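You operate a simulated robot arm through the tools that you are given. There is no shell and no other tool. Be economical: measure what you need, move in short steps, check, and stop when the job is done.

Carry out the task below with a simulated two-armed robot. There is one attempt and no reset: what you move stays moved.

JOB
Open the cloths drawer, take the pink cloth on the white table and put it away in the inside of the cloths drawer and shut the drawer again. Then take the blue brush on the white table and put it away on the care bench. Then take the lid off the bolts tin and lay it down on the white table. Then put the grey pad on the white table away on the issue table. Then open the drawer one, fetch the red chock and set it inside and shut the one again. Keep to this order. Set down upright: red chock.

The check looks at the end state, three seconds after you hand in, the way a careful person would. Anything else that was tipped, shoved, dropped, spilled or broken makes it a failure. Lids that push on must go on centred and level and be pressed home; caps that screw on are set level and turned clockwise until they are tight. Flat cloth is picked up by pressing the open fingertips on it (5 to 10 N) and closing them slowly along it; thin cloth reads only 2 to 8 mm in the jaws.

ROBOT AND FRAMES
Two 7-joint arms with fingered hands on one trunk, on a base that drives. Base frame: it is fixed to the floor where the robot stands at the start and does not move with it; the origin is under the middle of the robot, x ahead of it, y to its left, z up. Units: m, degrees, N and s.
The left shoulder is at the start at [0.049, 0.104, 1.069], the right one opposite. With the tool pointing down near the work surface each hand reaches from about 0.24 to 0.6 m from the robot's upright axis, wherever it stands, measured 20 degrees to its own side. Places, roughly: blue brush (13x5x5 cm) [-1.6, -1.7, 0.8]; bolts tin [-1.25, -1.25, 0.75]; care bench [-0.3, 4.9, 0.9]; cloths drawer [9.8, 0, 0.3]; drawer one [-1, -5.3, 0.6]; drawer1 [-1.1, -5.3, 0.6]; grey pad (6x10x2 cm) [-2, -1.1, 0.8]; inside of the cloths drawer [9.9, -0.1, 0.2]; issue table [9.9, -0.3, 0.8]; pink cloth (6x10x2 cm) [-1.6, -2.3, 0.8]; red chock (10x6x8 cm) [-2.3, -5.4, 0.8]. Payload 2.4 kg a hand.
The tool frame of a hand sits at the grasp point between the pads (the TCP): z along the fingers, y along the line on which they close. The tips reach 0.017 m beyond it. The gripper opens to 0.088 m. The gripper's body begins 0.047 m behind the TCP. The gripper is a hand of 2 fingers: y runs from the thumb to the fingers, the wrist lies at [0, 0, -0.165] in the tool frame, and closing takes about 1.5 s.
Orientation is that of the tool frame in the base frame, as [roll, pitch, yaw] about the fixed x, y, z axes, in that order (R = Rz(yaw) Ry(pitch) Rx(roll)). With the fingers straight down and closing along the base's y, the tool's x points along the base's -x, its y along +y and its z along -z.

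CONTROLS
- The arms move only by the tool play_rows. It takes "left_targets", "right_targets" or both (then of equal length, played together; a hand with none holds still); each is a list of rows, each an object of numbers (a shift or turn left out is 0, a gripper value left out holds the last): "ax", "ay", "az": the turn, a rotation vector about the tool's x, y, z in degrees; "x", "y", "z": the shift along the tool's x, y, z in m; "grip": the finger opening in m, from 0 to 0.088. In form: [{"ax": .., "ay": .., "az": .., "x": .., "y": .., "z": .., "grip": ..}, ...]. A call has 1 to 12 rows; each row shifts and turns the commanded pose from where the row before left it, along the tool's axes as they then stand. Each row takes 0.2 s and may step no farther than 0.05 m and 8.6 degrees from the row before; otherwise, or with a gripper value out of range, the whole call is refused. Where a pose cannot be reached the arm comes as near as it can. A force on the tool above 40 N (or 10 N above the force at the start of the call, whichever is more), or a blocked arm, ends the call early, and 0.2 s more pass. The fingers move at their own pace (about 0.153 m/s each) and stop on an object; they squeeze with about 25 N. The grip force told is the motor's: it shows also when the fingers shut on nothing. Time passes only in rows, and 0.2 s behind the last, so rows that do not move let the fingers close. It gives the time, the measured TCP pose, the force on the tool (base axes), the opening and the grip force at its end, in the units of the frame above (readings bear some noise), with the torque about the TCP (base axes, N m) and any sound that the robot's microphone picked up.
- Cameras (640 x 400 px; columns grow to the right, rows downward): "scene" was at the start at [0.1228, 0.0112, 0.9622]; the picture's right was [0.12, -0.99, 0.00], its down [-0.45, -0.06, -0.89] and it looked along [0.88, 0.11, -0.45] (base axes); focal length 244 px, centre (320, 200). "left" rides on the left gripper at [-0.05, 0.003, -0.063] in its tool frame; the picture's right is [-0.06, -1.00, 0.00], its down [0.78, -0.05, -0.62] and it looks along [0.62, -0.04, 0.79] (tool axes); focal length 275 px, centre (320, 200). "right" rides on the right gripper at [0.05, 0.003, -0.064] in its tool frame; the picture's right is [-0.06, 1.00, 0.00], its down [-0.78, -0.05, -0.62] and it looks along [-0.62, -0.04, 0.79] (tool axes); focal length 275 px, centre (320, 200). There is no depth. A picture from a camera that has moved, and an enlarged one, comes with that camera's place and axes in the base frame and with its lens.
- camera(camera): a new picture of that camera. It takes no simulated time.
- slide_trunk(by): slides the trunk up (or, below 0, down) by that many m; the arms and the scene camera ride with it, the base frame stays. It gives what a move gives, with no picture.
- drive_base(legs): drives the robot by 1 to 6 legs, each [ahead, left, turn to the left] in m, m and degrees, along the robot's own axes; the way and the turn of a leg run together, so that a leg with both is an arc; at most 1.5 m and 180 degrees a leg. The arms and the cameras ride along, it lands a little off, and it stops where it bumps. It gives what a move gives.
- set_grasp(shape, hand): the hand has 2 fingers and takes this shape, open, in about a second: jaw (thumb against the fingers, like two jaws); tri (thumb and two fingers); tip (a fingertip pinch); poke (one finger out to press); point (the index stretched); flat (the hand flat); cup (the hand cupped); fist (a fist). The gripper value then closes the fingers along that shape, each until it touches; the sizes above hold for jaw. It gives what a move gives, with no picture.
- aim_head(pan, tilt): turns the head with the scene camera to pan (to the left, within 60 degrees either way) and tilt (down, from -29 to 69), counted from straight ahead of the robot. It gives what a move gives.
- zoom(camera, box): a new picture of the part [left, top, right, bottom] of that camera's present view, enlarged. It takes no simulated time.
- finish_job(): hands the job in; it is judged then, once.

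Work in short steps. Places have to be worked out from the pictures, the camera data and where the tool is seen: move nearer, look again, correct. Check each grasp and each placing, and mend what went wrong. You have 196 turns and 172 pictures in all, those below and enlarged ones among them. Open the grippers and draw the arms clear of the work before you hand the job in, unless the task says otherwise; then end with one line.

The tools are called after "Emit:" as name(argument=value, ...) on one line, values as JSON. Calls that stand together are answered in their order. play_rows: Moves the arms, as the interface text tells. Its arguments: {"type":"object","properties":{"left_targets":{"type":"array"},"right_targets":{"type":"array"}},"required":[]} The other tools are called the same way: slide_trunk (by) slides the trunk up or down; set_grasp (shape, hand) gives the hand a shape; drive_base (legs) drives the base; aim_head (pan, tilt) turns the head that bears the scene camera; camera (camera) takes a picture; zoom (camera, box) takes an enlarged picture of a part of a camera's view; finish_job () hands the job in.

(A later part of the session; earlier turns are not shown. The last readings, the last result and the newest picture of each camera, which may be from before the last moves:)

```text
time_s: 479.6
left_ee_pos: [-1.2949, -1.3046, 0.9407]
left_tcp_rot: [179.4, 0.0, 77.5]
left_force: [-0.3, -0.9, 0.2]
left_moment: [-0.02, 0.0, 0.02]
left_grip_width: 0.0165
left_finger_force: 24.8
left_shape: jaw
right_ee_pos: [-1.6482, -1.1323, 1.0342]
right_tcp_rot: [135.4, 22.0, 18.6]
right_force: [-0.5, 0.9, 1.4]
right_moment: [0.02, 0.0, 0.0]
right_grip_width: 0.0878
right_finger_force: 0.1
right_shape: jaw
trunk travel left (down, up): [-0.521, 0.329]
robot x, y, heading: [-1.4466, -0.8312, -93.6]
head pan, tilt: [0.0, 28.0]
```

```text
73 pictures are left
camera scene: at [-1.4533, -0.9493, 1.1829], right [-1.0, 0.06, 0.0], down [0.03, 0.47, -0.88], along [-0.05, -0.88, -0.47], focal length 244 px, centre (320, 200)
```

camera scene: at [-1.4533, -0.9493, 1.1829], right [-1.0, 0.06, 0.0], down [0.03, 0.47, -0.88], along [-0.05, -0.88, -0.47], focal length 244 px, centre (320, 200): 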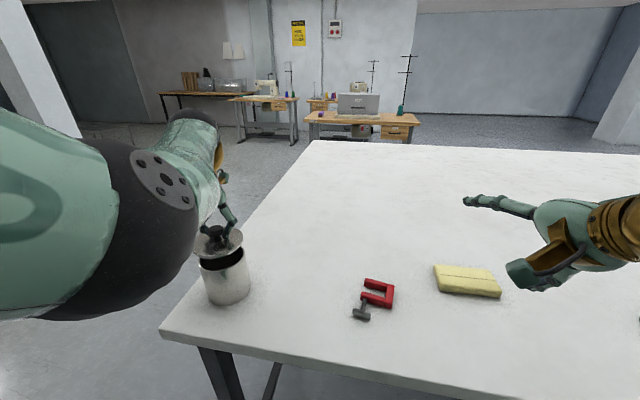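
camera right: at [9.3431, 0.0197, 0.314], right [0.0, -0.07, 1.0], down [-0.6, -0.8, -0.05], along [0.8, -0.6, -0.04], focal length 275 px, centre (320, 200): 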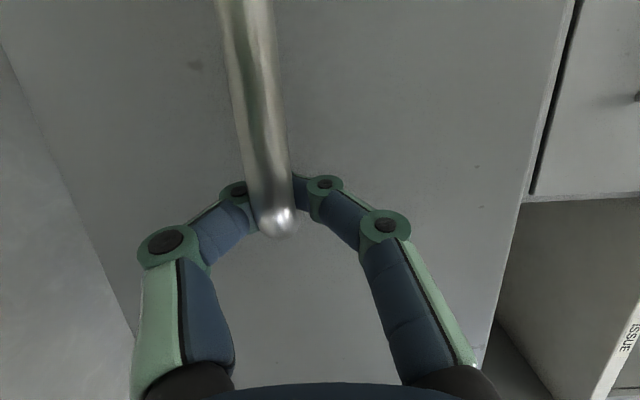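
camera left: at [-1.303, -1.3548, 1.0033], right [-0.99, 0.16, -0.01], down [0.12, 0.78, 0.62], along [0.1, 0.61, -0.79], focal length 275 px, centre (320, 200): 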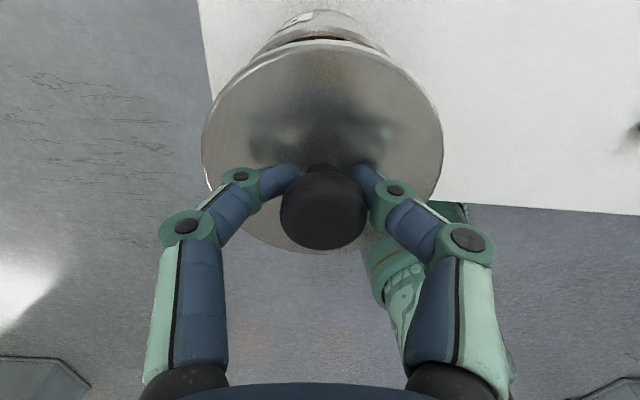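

The lid is off (heard a snap). Raise it, move it inward over the free table area at ≈(-1.42,-1.40), and lower partly.

Emit:
play_rows(left_targets=[{"z": -0.035}, {"z": -0.035}, {"x": -0.04, "y": -0.025}, {"x": -0.04, "y": -0.025}, {"x": -0.04, "y": -0.025}, {"y": -0.026}, {"z": 0.04}, {"z": 0.04}, {"z": 0.04}, {}])

Emit:
camera(camera="scene")

Emit:
camera(camera="left")

```text
time_s: 481.8
left_ee_pos: [-1.3968, -1.3253, 0.906]
left_tcp_rot: [179.3, 0.1, 77.5]
left_force: [0.7, 0.2, 0.4]
left_moment: [0.0, 0.0, 0.03]
left_grip_width: 0.0159
left_finger_force: 24.5
left_shape: jaw
left hand out of reach, approached as far as the arm can: row 4, 5, 7, 8, 9
right_ee_pos: [-1.6492, -1.1322, 1.034]
right_tcp_rot: [135.4, 22.1, 18.7]
right_force: [0.1, 0.1, 0.0]
right_moment: [-0.02, -0.03, 0.01]
right_grip_width: 0.0881
right_finger_force: 0.1
right_shape: jaw
trunk travel left (down, up): [-0.521, 0.329]
robot x, y, heading: [-1.4437, -0.8281, -93.4]
head pan, tilt: [0.0, 28.0]
```

```text
72 pictures are left
camera scene: at [-1.4533, -0.9493, 1.1829], right [-1.0, 0.06, 0.0], down [0.03, 0.47, -0.88], along [-0.05, -0.88, -0.47], focal length 244 px, centre (320, 200)
```

scene: 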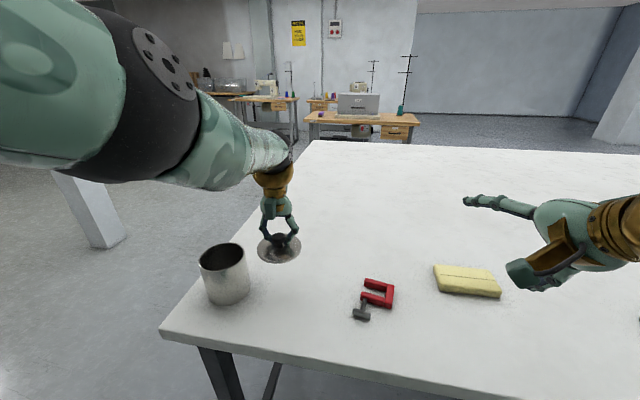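

```text
71 pictures are left
camera left: at [-1.405, -1.3745, 0.9695], right [-0.99, 0.15, -0.01], down [0.12, 0.78, 0.62], along [0.1, 0.61, -0.79], focal length 275 px, centre (320, 200)
```

left: 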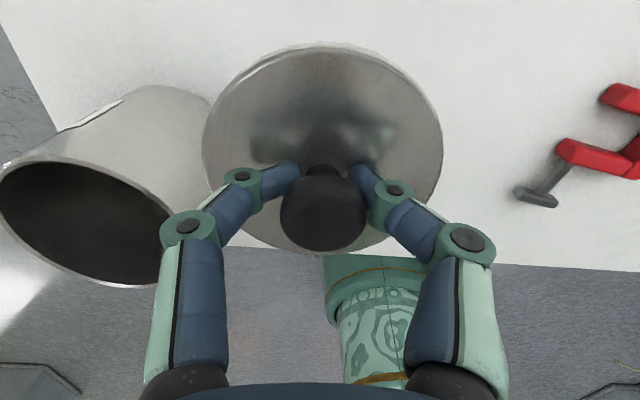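

Reach-limited here; shift the base a bit (right and ahead) so the lid clears the tin, then lower with the trunk.

Emit:
drive_base(legs=[[0.06, -0.04, 0]])

Emit:
slide_trunk(by=-0.05)

Emit:
camera(camera="left")

Emit:
camera(camera="scene")

```text
time_s: 482.9
left_ee_pos: [-1.4406, -1.3821, 0.9069]
left_tcp_rot: [179.4, 0.0, 77.4]
left_force: [-0.6, 0.3, -0.9]
left_moment: [0.01, 0.02, 0.01]
left_grip_width: 0.0159
left_finger_force: 25.1
left_shape: jaw
right_ee_pos: [-1.6921, -1.1905, 1.0339]
right_tcp_rot: [135.4, 22.2, 18.6]
right_force: [0.6, -0.9, 0.3]
right_moment: [-0.02, 0.02, 0.0]
right_grip_width: 0.0883
right_finger_force: 0.1
right_shape: jaw
trunk travel left (down, up): [-0.521, 0.329]
robot x, y, heading: [-1.4865, -0.8885, -93.2]
head pan, tilt: [0.0, 28.0]
```

```text
time_s: 483.8
left_ee_pos: [-1.44, -1.3815, 0.8566]
left_tcp_rot: [179.5, 0.0, 77.4]
left_force: [-0.4, -0.4, 0.0]
left_moment: [-0.01, 0.02, 0.0]
left_grip_width: 0.0156
left_finger_force: 24.6
left_shape: jaw
right_ee_pos: [-1.6913, -1.1898, 0.9838]
right_tcp_rot: [135.4, 22.1, 18.7]
right_force: [0.7, 0.3, -0.4]
right_moment: [-0.02, -0.01, 0.03]
right_grip_width: 0.0876
right_finger_force: 0.1
right_shape: jaw
trunk travel left (down, up): [-0.471, 0.379]
robot x, y, heading: [-1.4872, -0.8898, -93.2]
head pan, tilt: [0.0, 28.0]
```

```text
70 pictures are left
camera left: at [-1.4483, -1.4313, 0.9199], right [-0.99, 0.15, -0.01], down [0.12, 0.78, 0.62], along [0.1, 0.61, -0.79], focal length 275 px, centre (320, 200)
```

left: 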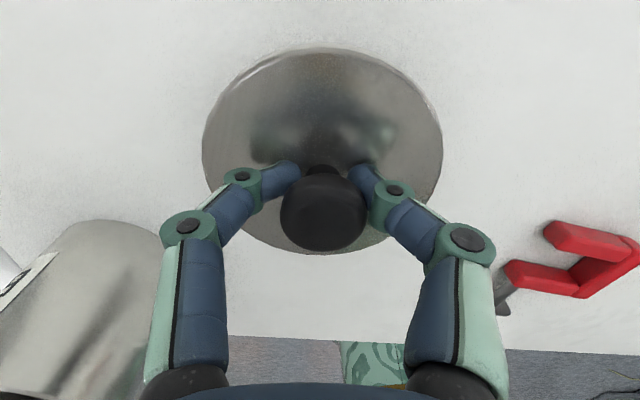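

```text
69 pictures are left
camera scene: at [-1.4967, -1.0068, 1.1326], right [-1.0, 0.06, 0.0], down [0.03, 0.47, -0.88], along [-0.05, -0.88, -0.47], focal length 244 px, centre (320, 200)
```

scene: 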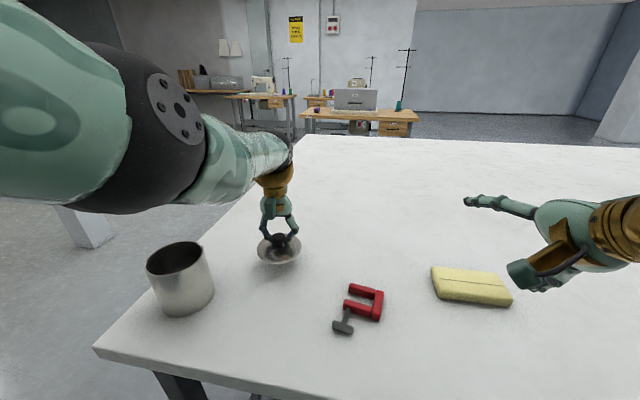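

Clear area. Lower in small steps to contact.

Emit:
slide_trunk(by=-0.015)

Emit:
slide_trunk(by=-0.008)

Emit:
zoom(camera="scene", box=[230, 180, 330, 290])

```text
time_s: 484.4
left_ee_pos: [-1.4403, -1.3824, 0.8419]
left_tcp_rot: [179.5, -0.1, 77.4]
left_force: [0.4, -0.1, -0.2]
left_moment: [-0.01, -0.03, 0.0]
left_grip_width: 0.0156
left_finger_force: 24.5
left_shape: jaw
right_ee_pos: [-1.6918, -1.1888, 0.9693]
right_tcp_rot: [135.4, 22.1, 18.7]
right_force: [-0.7, 0.0, -0.3]
right_moment: [-0.01, 0.0, -0.01]
right_grip_width: 0.0881
right_finger_force: 0.1
right_shape: jaw
trunk travel left (down, up): [-0.456, 0.394]
robot x, y, heading: [-1.4876, -0.8879, -93.4]
head pan, tilt: [0.0, 28.0]
```

```text
time_s: 485.0
left_ee_pos: [-1.4392, -1.3804, 0.8348]
left_tcp_rot: [179.4, 0.0, 77.4]
left_force: [0.8, -0.2, 0.0]
left_moment: [0.02, 0.0, -0.02]
left_grip_width: 0.0156
left_finger_force: 25.3
left_shape: jaw
right_ee_pos: [-1.6919, -1.1891, 0.962]
right_tcp_rot: [135.4, 22.0, 18.7]
right_force: [-0.4, -0.6, -0.1]
right_moment: [0.05, 0.02, 0.02]
right_grip_width: 0.0881
right_finger_force: 0.1
right_shape: jaw
trunk travel left (down, up): [-0.448, 0.402]
robot x, y, heading: [-1.4879, -0.8895, -93.4]
head pan, tilt: [0.0, 28.0]
```

```text
3.64 times, centred on (280, 235) of scene
camera zoom: at [-1.4967, -1.0073, 1.1094], right [-1.0, 0.06, 0.0], down [0.03, 0.47, -0.88], along [-0.05, -0.88, -0.47], focal length 888 px, centre (466, 73)
```

zoom: 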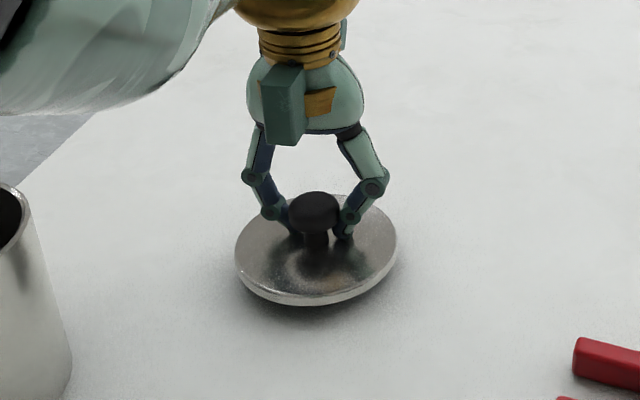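

Still a few mm above the table; lower a bit further.

Emit:
slide_trunk(by=-0.006)

Emit:
slide_trunk(by=-0.005)

```text
time_s: 485.5
left_ee_pos: [-1.4393, -1.3824, 0.8278]
left_tcp_rot: [179.5, 0.1, 77.5]
left_force: [0.7, 0.4, 8.7]
left_moment: [0.02, 0.11, 0.0]
left_grip_width: 0.0164
left_finger_force: 25.4
left_shape: jaw
right_ee_pos: [-1.6916, -1.1884, 0.9558]
right_tcp_rot: [135.3, 22.3, 18.7]
right_force: [0.0, 0.6, -0.2]
right_moment: [0.02, -0.02, 0.01]
right_grip_width: 0.0879
right_finger_force: 0.1
right_shape: jaw
trunk travel left (down, up): [-0.442, 0.408]
robot x, y, heading: [-1.4897, -0.8908, -93.5]
head pan, tilt: [0.0, 28.0]
```

```text
time_s: 486.1
left_ee_pos: [-1.4397, -1.3848, 0.8279]
left_tcp_rot: [179.4, 0.7, 77.5]
left_force: [-0.4, 0.9, 15.0]
left_moment: [0.05, 0.09, 0.0]
left_grip_width: 0.0196
left_finger_force: 25.5
left_shape: jaw
right_ee_pos: [-1.6917, -1.1884, 0.9509]
right_tcp_rot: [135.3, 22.1, 18.6]
right_force: [-0.3, 0.6, 0.2]
right_moment: [0.0, 0.0, 0.0]
right_grip_width: 0.088
right_finger_force: 0.1
right_shape: jaw
trunk travel left (down, up): [-0.437, 0.413]
robot x, y, heading: [-1.4875, -0.8858, -93.2]
head pan, tilt: [0.0, 28.0]
stopped: the force on the tool passed its limit at 41 N (the readings are from after the stop); the commanded pose is now the measured one
```

Lid rests on the table. Open the fingers and rise.

Emit:
play_rows(left_targets=[{"grip": 0.035}, {"grip": 0.05}, {"grip": 0.06}, {}, {}])

Emit:
slide_trunk(by=0.13)

Emit:
camera(camera="scene")

```text
time_s: 487.3
left_ee_pos: [-1.4378, -1.3843, 0.8274]
left_tcp_rot: [179.5, 0.5, 77.6]
left_force: [2.3, -2.5, 24.7]
left_moment: [-0.01, 0.03, 0.01]
left_grip_width: 0.0353
left_finger_force: 0.0
left_shape: jaw
right_ee_pos: [-1.6925, -1.1884, 0.9513]
right_tcp_rot: [135.3, 22.1, 18.6]
right_force: [0.6, -0.7, 0.4]
right_moment: [-0.01, -0.01, 0.01]
right_grip_width: 0.0882
right_finger_force: 0.0
right_shape: jaw
trunk travel left (down, up): [-0.437, 0.413]
robot x, y, heading: [-1.488, -0.8843, -93.1]
head pan, tilt: [0.0, 28.0]
```

```text
time_s: 488.8
left_ee_pos: [-1.4396, -1.3826, 0.9565]
left_tcp_rot: [179.5, 0.4, 77.5]
left_force: [-0.5, 0.3, 0.1]
left_moment: [0.0, 0.02, -0.01]
left_grip_width: 0.0599
left_finger_force: 0.1
left_shape: jaw
right_ee_pos: [-1.691, -1.1897, 1.0796]
right_tcp_rot: [135.4, 22.1, 18.6]
right_force: [-0.4, -0.1, 0.4]
right_moment: [-0.01, -0.04, -0.04]
right_grip_width: 0.0881
right_finger_force: 0.1
right_shape: jaw
trunk travel left (down, up): [-0.567, 0.283]
robot x, y, heading: [-1.489, -0.889, -93.4]
head pan, tilt: [0.0, 28.0]
```

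```text
67 pictures are left
camera scene: at [-1.4966, -1.0055, 1.2292], right [-1.0, 0.06, 0.0], down [0.03, 0.47, -0.88], along [-0.05, -0.88, -0.47], focal length 244 px, centre (320, 200)
```

scene: 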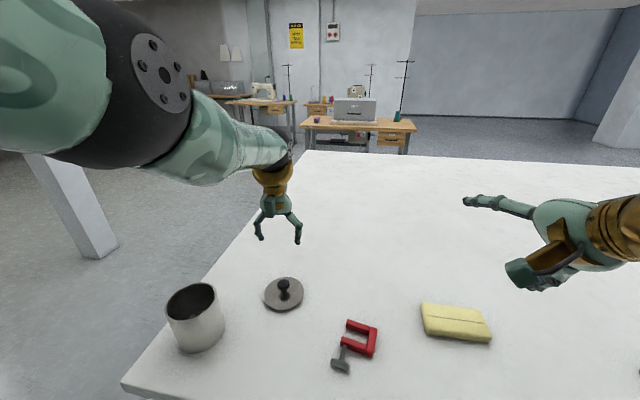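

The lid lies flat. Next the grey pad: back off and strafe right along the table's end.

Emit:
drive_base(legs=[[-0.22, -0.3, 0], [0, -0.32, 0]])

Emit:
aim_head(pan=5, tilt=35)

Emit:
camera(camera="scene")

```text
time_s: 492.9
left_ee_pos: [-2.049, -1.1313, 0.9572]
left_tcp_rot: [179.4, 0.5, 77.5]
left_force: [-0.2, 0.0, -0.5]
left_moment: [0.0, 0.01, 0.03]
left_grip_width: 0.06
left_finger_force: 0.0
left_shape: jaw
right_ee_pos: [-2.3013, -0.9366, 1.0809]
right_tcp_rot: [135.3, 22.0, 18.7]
right_force: [0.0, 0.3, 0.0]
right_moment: [0.0, 0.0, 0.0]
right_grip_width: 0.0879
right_finger_force: 0.1
right_shape: jaw
trunk travel left (down, up): [-0.567, 0.283]
robot x, y, heading: [-2.0968, -0.6349, -93.5]
head pan, tilt: [0.0, 28.0]
```

```text
time_s: 493.6
left_ee_pos: [-2.0486, -1.1301, 0.9565]
left_tcp_rot: [179.5, 0.4, 77.5]
left_force: [-0.7, 0.2, 0.1]
left_moment: [0.01, -0.03, -0.02]
left_grip_width: 0.0597
left_finger_force: 0.0
left_shape: jaw
right_ee_pos: [-2.2988, -0.9367, 1.08]
right_tcp_rot: [135.4, 22.2, 18.6]
right_force: [-0.7, -0.1, -0.3]
right_moment: [0.01, 0.02, 0.0]
right_grip_width: 0.0879
right_finger_force: 0.0
right_shape: jaw
trunk travel left (down, up): [-0.567, 0.283]
robot x, y, heading: [-2.0952, -0.6326, -92.9]
head pan, tilt: [5.0, 35.0]
```

```text
66 pictures are left
camera scene: at [-2.0961, -0.7502, 1.2183], right [-1.0, -0.03, 0.0], down [-0.02, 0.57, -0.82], along [0.02, -0.82, -0.57], focal length 244 px, centre (320, 200)
```

scene: 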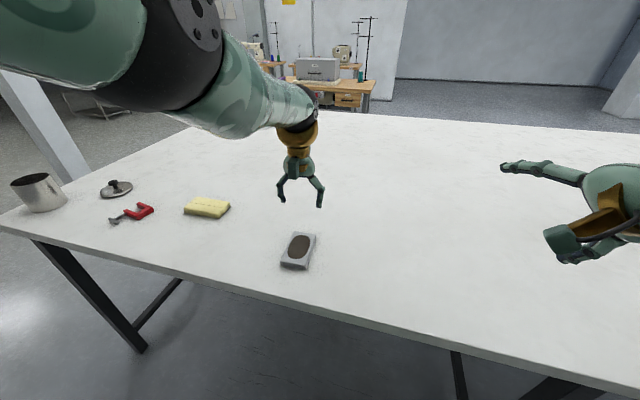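

Emit:
camera(camera="left")

Emit:
zoom(camera="scene", box=[240, 200, 360, 290])

```text
65 pictures are left
camera left: at [-2.0561, -1.1799, 1.0197], right [-0.99, 0.16, -0.01], down [0.12, 0.78, 0.61], along [0.1, 0.6, -0.79], focal length 275 px, centre (320, 200)
```

left: 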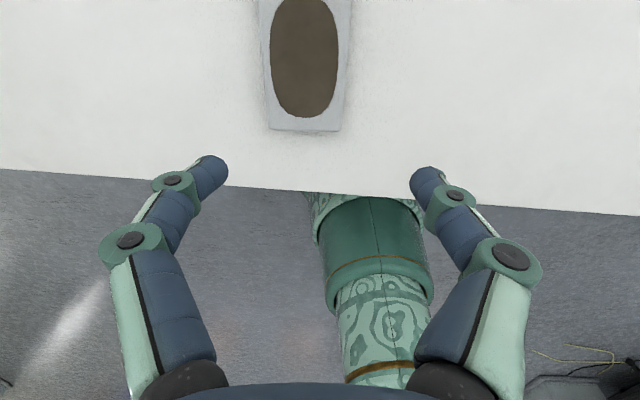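

```text
4.44 times, centred on (300, 245) of scene
camera zoom: at [-2.0961, -0.7502, 1.2183], right [-1.0, -0.03, 0.0], down [-0.02, 0.57, -0.82], along [0.02, -0.82, -0.57], focal length 1086 px, centre (409, 0)
```

zoom: 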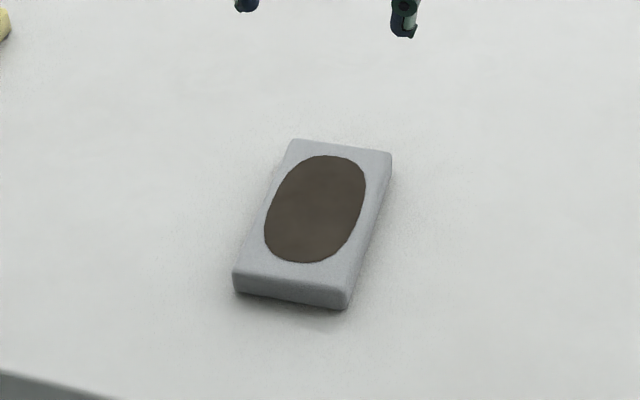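

Pad centre ≈(-2.039,-1.146), aligned with the hand. Center, and lower via trunk to hover.

Emit:
play_rows(left_targets=[{"z": -0.03, "grip": 0.088}, {"z": -0.03}, {"x": -0.0135, "y": 0.013}, {}])

Emit:
slide_trunk(by=-0.16)

Emit:
camera(camera="left")

```text
time_s: 494.6
left_ee_pos: [-2.039, -1.1455, 1.0184]
left_tcp_rot: [179.5, 0.5, 77.5]
left_force: [-0.4, 0.3, -0.7]
left_moment: [0.0, -0.02, -0.01]
left_grip_width: 0.088
left_finger_force: 0.0
left_shape: jaw
right_ee_pos: [-2.2991, -0.9363, 1.0813]
right_tcp_rot: [135.4, 22.1, 18.6]
right_force: [-0.2, 0.3, 0.3]
right_moment: [0.0, -0.01, -0.02]
right_grip_width: 0.0879
right_finger_force: 0.0
right_shape: jaw
trunk travel left (down, up): [-0.567, 0.283]
robot x, y, heading: [-2.0954, -0.6358, -93.3]
head pan, tilt: [5.0, 35.0]
```

```text
time_s: 496.4
left_ee_pos: [-2.0381, -1.1475, 0.8573]
left_tcp_rot: [179.3, 0.5, 77.5]
left_force: [-0.4, -0.5, 0.1]
left_moment: [0.01, 0.01, 0.02]
left_grip_width: 0.088
left_finger_force: 0.1
left_shape: jaw
right_ee_pos: [-2.2988, -0.9362, 0.921]
right_tcp_rot: [135.4, 22.0, 18.7]
right_force: [-0.1, -0.9, -0.1]
right_moment: [-0.01, -0.02, 0.01]
right_grip_width: 0.0881
right_finger_force: 0.0
right_shape: jaw
trunk travel left (down, up): [-0.407, 0.443]
robot x, y, heading: [-2.0948, -0.6338, -93.4]
head pan, tilt: [5.0, 35.0]
```

```text
63 pictures are left
camera left: at [-2.0468, -1.1952, 0.9201], right [-0.99, 0.16, -0.01], down [0.12, 0.78, 0.61], along [0.1, 0.6, -0.79], focal length 275 px, centre (320, 200)
```

left: 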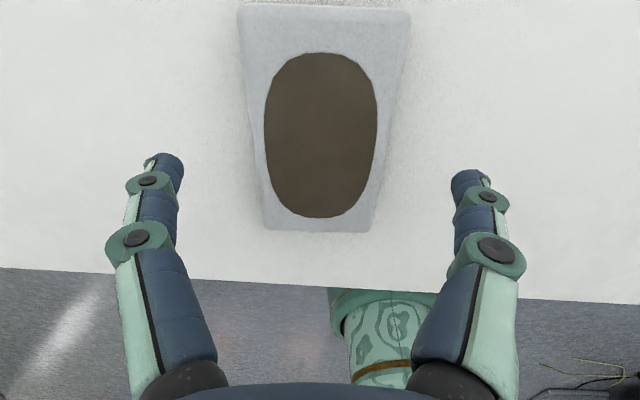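

Perfectly centred. Lower, grip and lift.

Emit:
play_rows(left_targets=[{"z": 0.02}, {"z": 0.017}, {"grip": 0.07}, {"grip": 0.055}, {"grip": 0.03}, {"grip": 0.0}, {}, {}, {}])

Emit:
play_rows(left_targets=[{"z": -0.03}, {"z": -0.04}, {"z": -0.04}, {}])

Emit:
camera(camera="left")

```text
time_s: 498.4
left_ee_pos: [-2.037, -1.1462, 0.8198]
left_tcp_rot: [179.4, 0.5, 77.5]
left_force: [0.2, 0.1, 0.5]
left_moment: [0.02, 0.02, -0.01]
left_grip_width: 0.0518
left_finger_force: 25.3
left_shape: jaw
right_ee_pos: [-2.2994, -0.9372, 0.9202]
right_tcp_rot: [135.4, 22.1, 18.6]
right_force: [-0.5, 0.5, 1.3]
right_moment: [-0.03, 0.03, 0.0]
right_grip_width: 0.0882
right_finger_force: 0.0
right_shape: jaw
trunk travel left (down, up): [-0.407, 0.443]
robot x, y, heading: [-2.0984, -0.6389, -93.3]
head pan, tilt: [5.0, 35.0]
```

```text
time_s: 499.4
left_ee_pos: [-2.0405, -1.1457, 0.9289]
left_tcp_rot: [179.3, 0.6, 77.5]
left_force: [-0.6, -0.9, -0.3]
left_moment: [0.0, -0.03, 0.01]
left_grip_width: 0.0523
left_finger_force: 24.8
left_shape: jaw
right_ee_pos: [-2.2994, -0.9365, 0.9197]
right_tcp_rot: [135.5, 22.2, 18.6]
right_force: [-0.7, 0.2, 0.1]
right_moment: [0.02, -0.01, 0.02]
right_grip_width: 0.0883
right_finger_force: 0.0
right_shape: jaw
trunk travel left (down, up): [-0.407, 0.443]
robot x, y, heading: [-2.0984, -0.6351, -93.5]
head pan, tilt: [5.0, 35.0]
```

```text
62 pictures are left
camera left: at [-2.0489, -1.1943, 0.9922], right [-0.99, 0.16, -0.01], down [0.12, 0.78, 0.61], along [0.1, 0.6, -0.79], focal length 275 px, centre (320, 200)
```

left: 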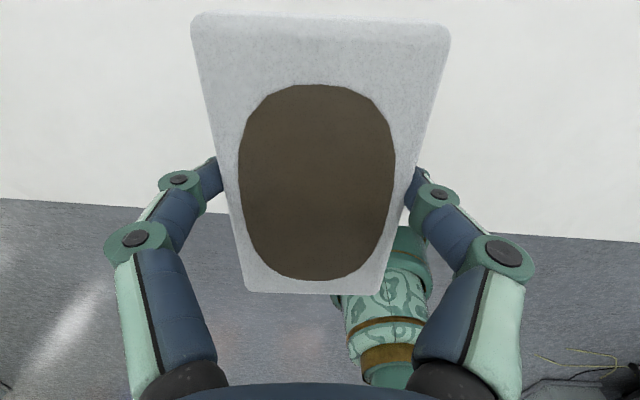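

Pad held. Drive toward the corridor.

Emit:
drive_base(legs=[[-0.35, 0, 0], [0, 0, 93.4], [1.4, 0, 0], [1.35, -0.55, 0], [1.35, -0.55, 0], [1.2, -0.48, 0]])

```text
time_s: 531.9
left_ee_pos: [3.7291, -1.6794, 0.9289]
left_tcp_rot: [179.5, 0.5, 172.8]
left_force: [1.0, 0.5, 0.5]
left_moment: [0.0, 0.02, -0.01]
left_grip_width: 0.0519
left_finger_force: 25.0
left_shape: jaw
right_ee_pos: [3.5463, -1.9558, 0.92]
right_tcp_rot: [135.4, 22.2, 113.9]
right_force: [0.1, -0.2, 0.3]
right_moment: [-0.02, 0.02, -0.01]
right_grip_width: 0.088
right_finger_force: 0.2
right_shape: jaw
trunk travel left (down, up): [-0.407, 0.443]
robot x, y, heading: [3.2269, -1.7829, 1.9]
head pan, tilt: [5.0, 35.0]
```

Emit:
drive_base(legs=[[1.3, -0.13, -1.9], [1.4, -0.02, 0], [1.4, 0, 0], [0.5, 0.6, 0], [0.4, 0.7, -10]])

Emit:
aim_head(pan=0, tilt=18)

Emit:
camera(camera="scene")

```text
time_s: 559.5
left_ee_pos: [8.8298, -0.649, 0.9275]
left_tcp_rot: [179.4, 0.5, 161.7]
left_force: [0.0, -0.3, 0.6]
left_moment: [-0.03, 0.0, -0.01]
left_grip_width: 0.0518
left_finger_force: 25.1
left_shape: jaw
right_ee_pos: [8.5962, -0.8858, 0.9212]
right_tcp_rot: [135.3, 22.1, 102.9]
right_force: [0.4, -1.4, 0.2]
right_moment: [0.01, 0.01, -0.01]
right_grip_width: 0.0878
right_finger_force: 0.1
right_shape: jaw
trunk travel left (down, up): [-0.407, 0.443]
robot x, y, heading: [8.3164, -0.6546, -9.3]
head pan, tilt: [5.0, 35.0]
```

```text
time_s: 560.3
left_ee_pos: [8.8296, -0.6486, 0.9289]
left_tcp_rot: [179.4, 0.5, 161.7]
left_force: [-0.2, 0.3, 0.3]
left_moment: [0.01, -0.01, 0.0]
left_grip_width: 0.0518
left_finger_force: 25.1
left_shape: jaw
right_ee_pos: [8.5954, -0.8859, 0.9201]
right_tcp_rot: [135.4, 22.2, 102.8]
right_force: [0.2, 0.2, 0.2]
right_moment: [-0.01, 0.03, -0.01]
right_grip_width: 0.0881
right_finger_force: 0.1
right_shape: jaw
trunk travel left (down, up): [-0.407, 0.443]
robot x, y, heading: [8.3141, -0.6553, -9.4]
head pan, tilt: [0.0, 18.0]
```

```text
61 pictures are left
camera scene: at [8.4366, -0.6719, 1.0844], right [-0.16, -0.99, 0.0], down [-0.31, 0.05, -0.95], along [0.94, -0.15, -0.31], focal length 244 px, centre (320, 200)
```

scene: 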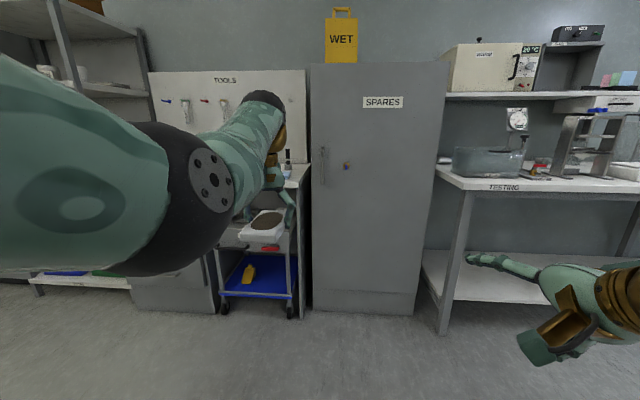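

Strafe left in front of the issue table and raise the trunk for a better view of its top.

Emit:
drive_base(legs=[[0.1, 0.45, 0]])

Emit:
slide_trunk(by=0.2)

Emit:
aim_head(pan=3, tilt=22)

Emit:
camera(camera="scene")

```text
time_s: 563.0
left_ee_pos: [9.0011, -0.2288, 0.9289]
left_tcp_rot: [179.5, 0.5, 161.8]
left_force: [-0.1, 0.0, 0.4]
left_moment: [0.03, 0.0, -0.01]
left_grip_width: 0.0518
left_finger_force: 25.0
left_shape: jaw
right_ee_pos: [8.7672, -0.4637, 0.9203]
right_tcp_rot: [135.5, 22.1, 102.9]
right_force: [0.4, -0.6, -1.5]
right_moment: [0.0, 0.0, 0.01]
right_grip_width: 0.0881
right_finger_force: 0.0
right_shape: jaw
trunk travel left (down, up): [-0.407, 0.443]
robot x, y, heading: [8.4894, -0.2297, -9.0]
head pan, tilt: [0.0, 18.0]
```

```text
time_s: 565.2
left_ee_pos: [8.9998, -0.2273, 1.1279]
left_tcp_rot: [179.5, 0.5, 161.7]
left_force: [0.1, 0.1, 0.4]
left_moment: [-0.01, -0.01, 0.03]
left_grip_width: 0.0516
left_finger_force: 24.5
left_shape: jaw
right_ee_pos: [8.7644, -0.465, 1.1206]
right_tcp_rot: [135.4, 22.1, 102.8]
right_force: [0.0, -0.5, -0.4]
right_moment: [-0.02, -0.01, 0.01]
right_grip_width: 0.0879
right_finger_force: 0.0
right_shape: jaw
trunk travel left (down, up): [-0.607, 0.243]
robot x, y, heading: [8.4858, -0.2313, -9.0]
head pan, tilt: [0.0, 18.0]
```

```text
time_s: 565.8
left_ee_pos: [8.9996, -0.2283, 1.1283]
left_tcp_rot: [179.5, 0.5, 161.7]
left_force: [-0.6, -0.2, 0.2]
left_moment: [0.0, 0.0, 0.01]
left_grip_width: 0.0517
left_finger_force: 25.0
left_shape: jaw
right_ee_pos: [8.7658, -0.4661, 1.1199]
right_tcp_rot: [135.4, 22.1, 102.7]
right_force: [0.0, 0.9, 0.2]
right_moment: [-0.02, 0.01, -0.04]
right_grip_width: 0.0879
right_finger_force: 0.1
right_shape: jaw
trunk travel left (down, up): [-0.607, 0.243]
robot x, y, heading: [8.4872, -0.2303, -9.2]
head pan, tilt: [3.0, 22.0]
```

```text
60 pictures are left
camera scene: at [8.6036, -0.2462, 1.279], right [-0.11, -0.99, 0.0], down [-0.37, 0.04, -0.93], along [0.92, -0.1, -0.37], focal length 244 px, centre (320, 200)
```

scene: 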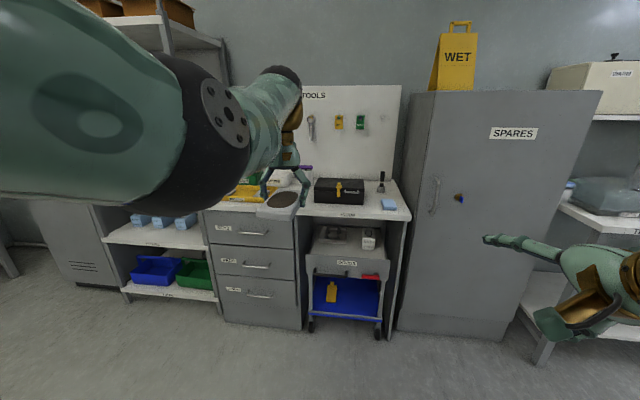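

Emit:
zoom(camera="scene", box=[200, 160, 420, 230])

```text
2.91 times, centred on (310, 195) of scene
camera zoom: at [8.6036, -0.2462, 1.279], right [-0.11, -0.99, 0.0], down [-0.37, 0.04, -0.93], along [0.92, -0.1, -0.37], focal length 710 px, centre (349, 214)
```

zoom: 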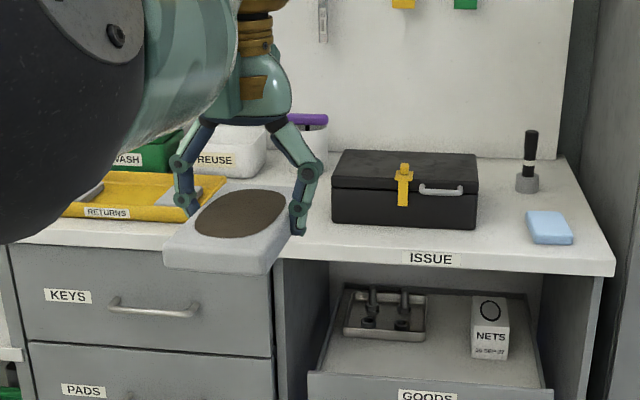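

Free spot between the yellow tray (y>-0.15) and black case (y<-0.34): target ≈(9.715,-0.25), desk z≈0.81. Align the pad and drive in high.

Emit:
play_rows(left_targets=[{"az": -8}, {}])

Emit:
drive_base(legs=[[0.69, 0.09, 0]])

Emit:
slide_trunk(by=-0.13)

Emit:
aim_head(pan=5, tilt=40)

Emit:
camera(camera="scene")

Emit:
camera(camera="left")

```text
time_s: 566.4
left_ee_pos: [9.0012, -0.228, 1.1288]
left_tcp_rot: [179.4, 0.5, 169.8]
left_force: [0.5, 0.0, -0.5]
left_moment: [0.01, -0.01, 0.03]
left_grip_width: 0.0518
left_finger_force: 25.2
left_shape: jaw
right_ee_pos: [8.767, -0.466, 1.1203]
right_tcp_rot: [135.4, 22.1, 102.8]
right_force: [-0.8, -0.1, -0.3]
right_moment: [0.02, 0.0, 0.02]
right_grip_width: 0.0881
right_finger_force: 0.0
right_shape: jaw
trunk travel left (down, up): [-0.607, 0.243]
robot x, y, heading: [8.4884, -0.2362, -9.0]
head pan, tilt: [3.0, 22.0]
```

```text
time_s: 570.3
left_ee_pos: [9.6955, -0.2363, 1.1291]
left_tcp_rot: [179.4, 0.6, 170.5]
left_force: [0.3, -0.2, 0.0]
left_moment: [0.0, -0.03, -0.01]
left_grip_width: 0.0519
left_finger_force: 25.0
left_shape: jaw
right_ee_pos: [9.4638, -0.4768, 1.1198]
right_tcp_rot: [135.5, 22.1, 103.6]
right_force: [0.1, -0.5, -0.8]
right_moment: [0.0, -0.02, -0.04]
right_grip_width: 0.0878
right_finger_force: 0.1
right_shape: jaw
trunk travel left (down, up): [-0.607, 0.243]
robot x, y, heading: [9.1842, -0.2467, -8.4]
head pan, tilt: [3.0, 22.0]
```

```text
time_s: 571.8
left_ee_pos: [9.6944, -0.2371, 0.9989]
left_tcp_rot: [179.6, 0.5, 170.5]
left_force: [0.3, -0.2, 0.1]
left_moment: [-0.01, -0.02, -0.03]
left_grip_width: 0.0517
left_finger_force: 25.0
left_shape: jaw
right_ee_pos: [9.4643, -0.4776, 0.9901]
right_tcp_rot: [135.4, 22.0, 103.6]
right_force: [-0.3, 0.4, 0.1]
right_moment: [0.01, -0.01, -0.02]
right_grip_width: 0.0879
right_finger_force: 0.1
right_shape: jaw
trunk travel left (down, up): [-0.477, 0.373]
robot x, y, heading: [9.1788, -0.2495, -8.2]
head pan, tilt: [3.0, 22.0]
```

```text
time_s: 572.6
left_ee_pos: [9.6953, -0.2379, 0.9991]
left_tcp_rot: [179.5, 0.5, 170.5]
left_force: [0.0, -0.5, -0.3]
left_moment: [0.0, -0.01, -0.02]
left_grip_width: 0.0518
left_finger_force: 25.2
left_shape: jaw
right_ee_pos: [9.4646, -0.4764, 0.9911]
right_tcp_rot: [135.4, 22.1, 103.6]
right_force: [-0.5, 0.0, -0.7]
right_moment: [-0.01, 0.01, -0.03]
right_grip_width: 0.088
right_finger_force: 0.0
right_shape: jaw
trunk travel left (down, up): [-0.477, 0.373]
robot x, y, heading: [9.1789, -0.2485, -8.5]
head pan, tilt: [5.0, 40.0]
```

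```text
58 pictures are left
camera scene: at [9.2927, -0.2574, 1.1203], right [-0.06, -1.0, 0.0], down [-0.64, 0.04, -0.77], along [0.77, -0.05, -0.64], focal length 244 px, centre (320, 200)
```

scene: 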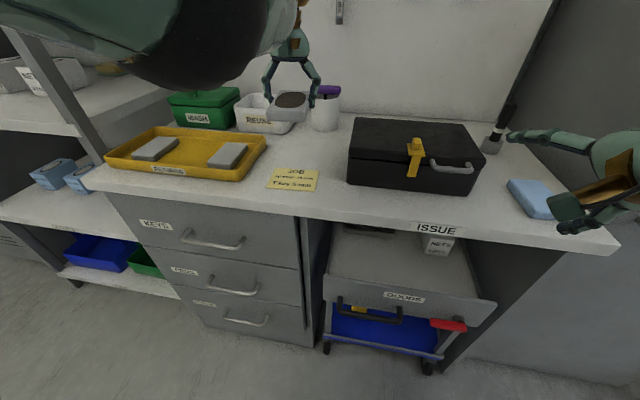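

```text
57 pictures are left
camera left: at [9.7434, -0.2428, 1.0623], right [-0.1, -0.99, -0.01], down [-0.79, 0.08, 0.61], along [-0.61, 0.07, -0.79], focal length 275 px, centre (320, 200)
```

left: 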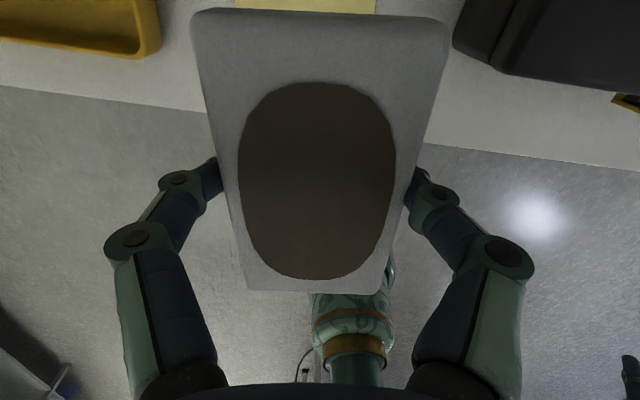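

Emit:
zoom(camera="scene", box=[255, 160, 335, 200])

Emit:
zoom(camera="scene", box=[100, 70, 360, 210])

```text
8.00 times, centred on (295, 180) of scene
camera zoom: at [9.2927, -0.2574, 1.1203], right [-0.06, -1.0, 0.0], down [-0.64, 0.04, -0.77], along [0.77, -0.05, -0.64], focal length 1954 px, centre (520, 360)
```

zoom: 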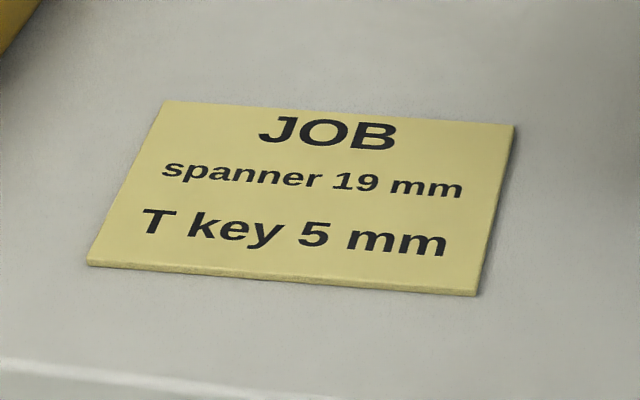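

```text
2.46 times, centred on (230, 140) of scene
camera zoom: at [9.2927, -0.2574, 1.1203], right [-0.06, -1.0, 0.0], down [-0.64, 0.04, -0.77], along [0.77, -0.05, -0.64], focal length 601 px, centre (542, 348)
```

zoom: 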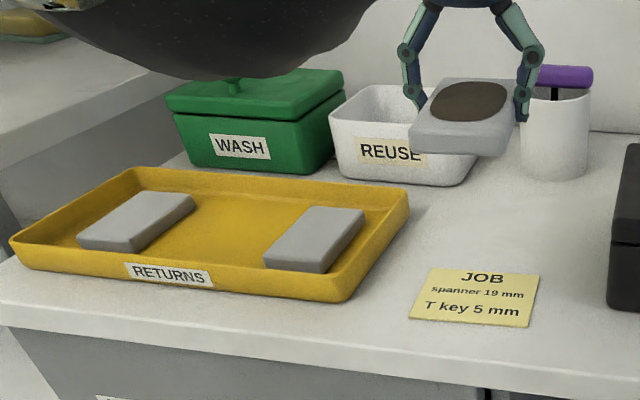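

The note is someone's tool list, not for me; it must not be covered. Free table surface lies behind it: ≈(9.875,-0.25), between tray/tubs and the case. Extend the arm and drive in a little at height.

Emit:
play_rows(left_targets=[{"x": -0.03}, {"x": -0.03}, {"x": -0.025}, {}])

Emit:
drive_base(legs=[[0.1, 0.02, 0]])

Emit:
slide_trunk(by=-0.07)

Emit:
camera(camera="scene")

Emit:
camera(camera="left")

```text
time_s: 573.6
left_ee_pos: [9.7281, -0.2432, 1.0032]
left_tcp_rot: [179.5, 0.5, 170.6]
left_force: [0.8, 0.8, -0.1]
left_moment: [-0.01, 0.03, 0.0]
left_grip_width: 0.0519
left_finger_force: 24.8
left_shape: jaw
left hand out of reach, approached as far as the arm can: row 2, 3
right_ee_pos: [9.4635, -0.4766, 0.99]
right_tcp_rot: [135.4, 22.1, 103.6]
right_force: [0.5, 0.3, 0.6]
right_moment: [0.03, 0.0, 0.02]
right_grip_width: 0.088
right_finger_force: 0.1
right_shape: jaw
trunk travel left (down, up): [-0.477, 0.373]
robot x, y, heading: [9.1818, -0.2489, -8.6]
head pan, tilt: [5.0, 40.0]
```

```text
time_s: 574.8
left_ee_pos: [9.8331, -0.2372, 1.0024]
left_tcp_rot: [179.5, 0.5, 170.6]
left_force: [-1.2, -0.4, 0.1]
left_moment: [-0.01, 0.02, -0.01]
left_grip_width: 0.0515
left_finger_force: 24.7
left_shape: jaw
right_ee_pos: [9.569, -0.4722, 0.9906]
right_tcp_rot: [135.4, 22.2, 103.6]
right_force: [0.2, 0.2, 0.7]
right_moment: [0.03, 0.0, 0.0]
right_grip_width: 0.088
right_finger_force: 0.1
right_shape: jaw
trunk travel left (down, up): [-0.477, 0.373]
robot x, y, heading: [9.2846, -0.2456, -8.2]
head pan, tilt: [5.0, 40.0]
```

```text
time_s: 575.9
left_ee_pos: [9.8323, -0.2375, 0.9326]
left_tcp_rot: [179.5, 0.5, 170.6]
left_force: [-0.2, 0.2, -0.3]
left_moment: [-0.02, -0.01, -0.01]
left_grip_width: 0.0516
left_finger_force: 24.9
left_shape: jaw
right_ee_pos: [9.5688, -0.4716, 0.9208]
right_tcp_rot: [135.4, 22.1, 103.7]
right_force: [-0.2, 0.2, -0.5]
right_moment: [-0.03, -0.01, 0.01]
right_grip_width: 0.0879
right_finger_force: 0.0
right_shape: jaw
trunk travel left (down, up): [-0.407, 0.443]
robot x, y, heading: [9.2864, -0.2465, -8.3]
head pan, tilt: [5.0, 40.0]
```

```text
54 pictures are left
camera scene: at [9.3982, -0.2527, 1.0499], right [-0.06, -1.0, 0.0], down [-0.64, 0.04, -0.77], along [0.76, -0.04, -0.64], focal length 244 px, centre (320, 200)
```

scene: 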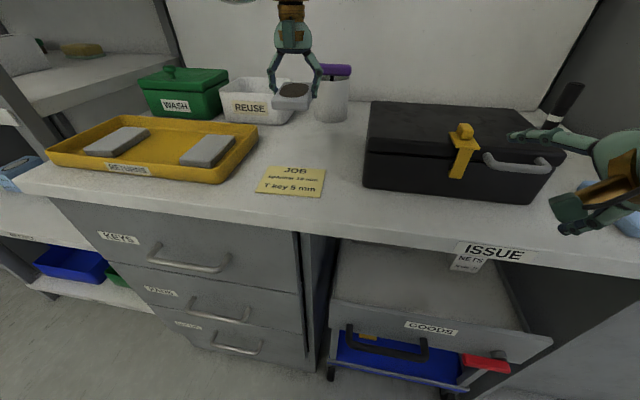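

```text
53 pictures are left
camera left: at [9.881, -0.2426, 0.9964], right [-0.1, -0.99, -0.01], down [-0.79, 0.08, 0.61], along [-0.61, 0.07, -0.79], focal length 275 px, centre (320, 200)
```

left: 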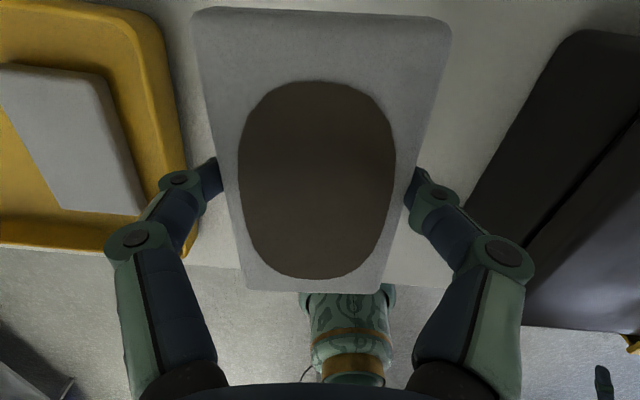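

Move 0.045 m further in so that the pad clears the note, then check.

Emit:
drive_base(legs=[[0.045, 0.005, 0]])

Emit:
camera(camera="left")

Emit:
zoom(camera="scene", box=[220, 50, 400, 210])

```text
time_s: 576.8
left_ee_pos: [9.8771, -0.2379, 0.9326]
left_tcp_rot: [179.5, 0.6, 170.5]
left_force: [-0.1, 0.0, -0.6]
left_moment: [0.0, 0.02, 0.04]
left_grip_width: 0.0515
left_finger_force: 24.9
left_shape: jaw
right_ee_pos: [9.6138, -0.4746, 0.9216]
right_tcp_rot: [135.4, 22.1, 103.6]
right_force: [-0.4, 0.3, -0.5]
right_moment: [-0.02, -0.03, -0.03]
right_grip_width: 0.0881
right_finger_force: 0.3
right_shape: jaw
trunk travel left (down, up): [-0.407, 0.443]
robot x, y, heading: [9.3311, -0.2462, -8.2]
head pan, tilt: [5.0, 40.0]
```

```text
52 pictures are left
camera left: at [9.9268, -0.2439, 0.9959], right [-0.1, -0.99, -0.01], down [-0.79, 0.08, 0.61], along [-0.61, 0.07, -0.79], focal length 275 px, centre (320, 200)
```

left: 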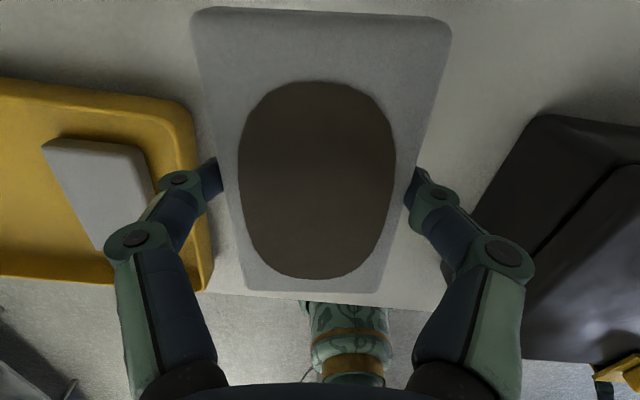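

```text
2.50 times, centred on (310, 130) of scene
camera zoom: at [9.444, -0.2543, 1.0498], right [-0.06, -1.0, 0.0], down [-0.64, 0.04, -0.77], along [0.76, -0.04, -0.64], focal length 611 px, centre (345, 375)
```

zoom: 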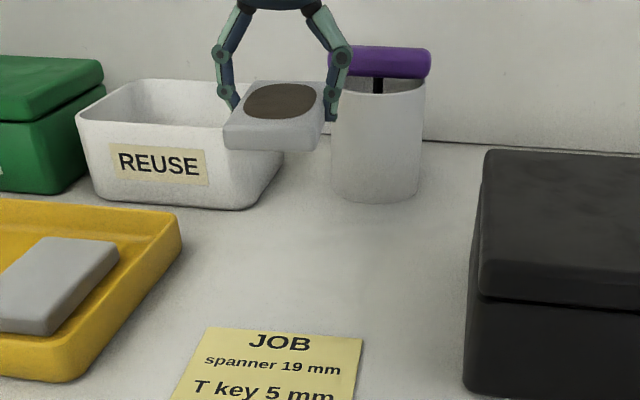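

The landing spot is clear. First raise the right hand 0.12 m so that it does not meet the table while lowering, then lower by trunk.

Emit:
play_rows(right_targets=[{"x": -0.015, "y": 0.026, "z": -0.026}, {"x": -0.015, "y": 0.026, "z": -0.026}, {"x": -0.015, "y": 0.026, "z": -0.026}, {}])

Emit:
slide_trunk(by=-0.08)

Emit:
camera(camera="scene")

```text
time_s: 577.8
left_ee_pos: [9.8778, -0.2386, 0.9331]
left_tcp_rot: [179.4, 0.5, 170.6]
left_force: [0.4, 0.3, -0.4]
left_moment: [0.0, 0.01, 0.0]
left_grip_width: 0.0515
left_finger_force: 25.3
left_shape: jaw
right_ee_pos: [9.6629, -0.4888, 1.0159]
right_tcp_rot: [135.5, 22.1, 103.8]
right_force: [-0.6, 0.3, -0.7]
right_moment: [0.0, 0.0, 0.0]
right_grip_width: 0.0879
right_finger_force: 0.2
right_shape: jaw
right hand out of reach, approached as far as the arm can: row 1, 2, 3
trunk travel left (down, up): [-0.407, 0.443]
robot x, y, heading: [9.3286, -0.2469, -8.2]
head pan, tilt: [5.0, 40.0]
```

```text
time_s: 579.0
left_ee_pos: [9.878, -0.2382, 0.8539]
left_tcp_rot: [179.5, 0.5, 170.6]
left_force: [-0.2, -0.7, -0.2]
left_moment: [0.0, -0.02, 0.02]
left_grip_width: 0.0517
left_finger_force: 24.6
left_shape: jaw
right_ee_pos: [9.6676, -0.4881, 0.9209]
right_tcp_rot: [137.4, 21.3, 104.5]
right_force: [2.4, -0.9, 9.0]
right_moment: [-0.16, 0.24, 0.13]
right_grip_width: 0.0879
right_finger_force: 0.1
right_shape: jaw
trunk travel left (down, up): [-0.327, 0.523]
robot x, y, heading: [9.3312, -0.2445, -8.4]
head pan, tilt: [5.0, 40.0]
```

```text
50 pictures are left
camera scene: at [9.4461, -0.2545, 0.9695], right [-0.06, -1.0, 0.0], down [-0.64, 0.04, -0.77], along [0.76, -0.04, -0.64], focal length 244 px, centre (320, 200)
```

scene: 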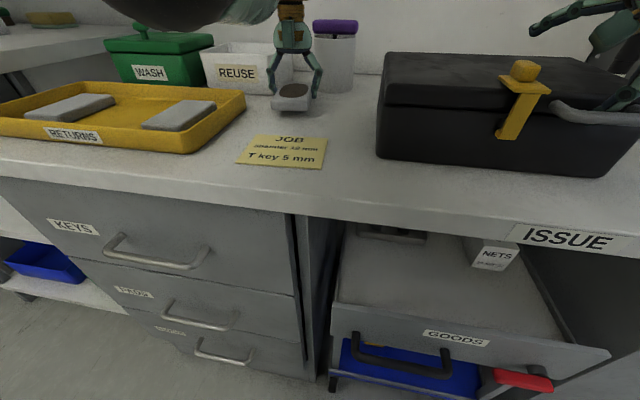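

The right hand is touching the case lightly; retreat it back-up along its fingers.

Emit:
play_rows(right_targets=[{"x": -0.003, "z": -0.03}, {"x": -0.003, "z": -0.03}, {"x": -0.003, "z": -0.03}, {}])

Emit:
camera(camera="scene")

```text
time_s: 580.0
left_ee_pos: [9.8776, -0.2385, 0.8527]
left_tcp_rot: [179.4, 0.4, 170.6]
left_force: [0.6, 0.0, 0.2]
left_moment: [-0.03, -0.01, -0.01]
left_grip_width: 0.0515
left_finger_force: 25.0
left_shape: jaw
right_ee_pos: [9.6694, -0.5099, 0.9769]
right_tcp_rot: [137.4, 21.2, 104.5]
right_force: [0.0, -0.6, -0.3]
right_moment: [0.0, 0.0, -0.01]
right_grip_width: 0.0877
right_finger_force: 0.0
right_shape: jaw
right hand out of reach, approached as far as the arm can: row 1, 2, 3
trunk travel left (down, up): [-0.327, 0.523]
robot x, y, heading: [9.3306, -0.2403, -8.5]
head pan, tilt: [5.0, 40.0]
```

```text
49 pictures are left
camera scene: at [9.446, -0.2547, 0.9694], right [-0.06, -1.0, 0.0], down [-0.64, 0.04, -0.77], along [0.76, -0.04, -0.64], focal length 244 px, centre (320, 200)
```

scene: 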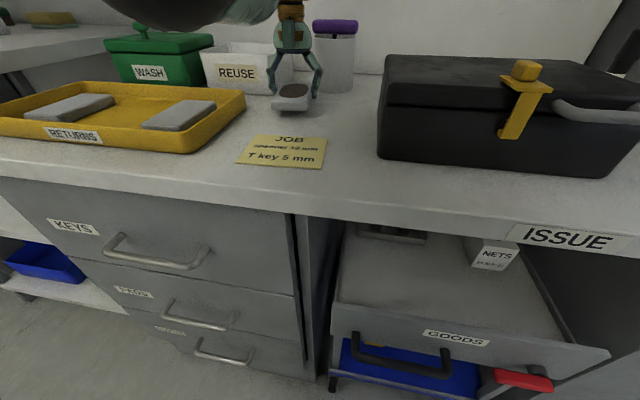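

Right hand is free. Lower the pad with the left arm in small steps.

Emit:
play_rows(left_targets=[{"z": 0.01}, {"z": 0.007}, {}])

Emit:
play_rows(left_targets=[{"z": 0.005}, {"z": 0.004}, {}])

```text
time_s: 580.8
left_ee_pos: [9.8766, -0.2386, 0.8373]
left_tcp_rot: [179.5, 0.8, 170.7]
left_force: [1.6, -0.6, 15.2]
left_moment: [-0.08, -0.01, 0.01]
left_grip_width: 0.0512
left_finger_force: 24.8
left_shape: jaw
right_ee_pos: [9.6684, -0.5108, 0.9778]
right_tcp_rot: [137.4, 21.3, 104.6]
right_force: [-0.3, -0.3, -0.2]
right_moment: [0.02, 0.01, -0.02]
right_grip_width: 0.0879
right_finger_force: 0.1
right_shape: jaw
trunk travel left (down, up): [-0.327, 0.523]
robot x, y, heading: [9.3301, -0.2432, -8.5]
head pan, tilt: [5.0, 40.0]
```

```text
time_s: 581.2
left_ee_pos: [9.8798, -0.2389, 0.836]
left_tcp_rot: [179.5, 1.6, 170.7]
left_force: [-0.5, 0.2, 18.0]
left_moment: [-0.04, 0.02, 0.03]
left_grip_width: 0.049
left_finger_force: 25.1
left_shape: jaw
right_ee_pos: [9.6673, -0.5108, 0.9779]
right_tcp_rot: [137.4, 21.4, 104.7]
right_force: [0.5, 0.2, -0.4]
right_moment: [0.01, 0.04, 0.0]
right_grip_width: 0.0879
right_finger_force: 0.1
right_shape: jaw
trunk travel left (down, up): [-0.327, 0.523]
robot x, y, heading: [9.327, -0.2476, -8.6]
head pan, tilt: [5.0, 40.0]
stopped in row 2 (left hand): the force on the tool passed its limit at 45 N (the readings are from after the stop); the commanded pose is now the measured one
```

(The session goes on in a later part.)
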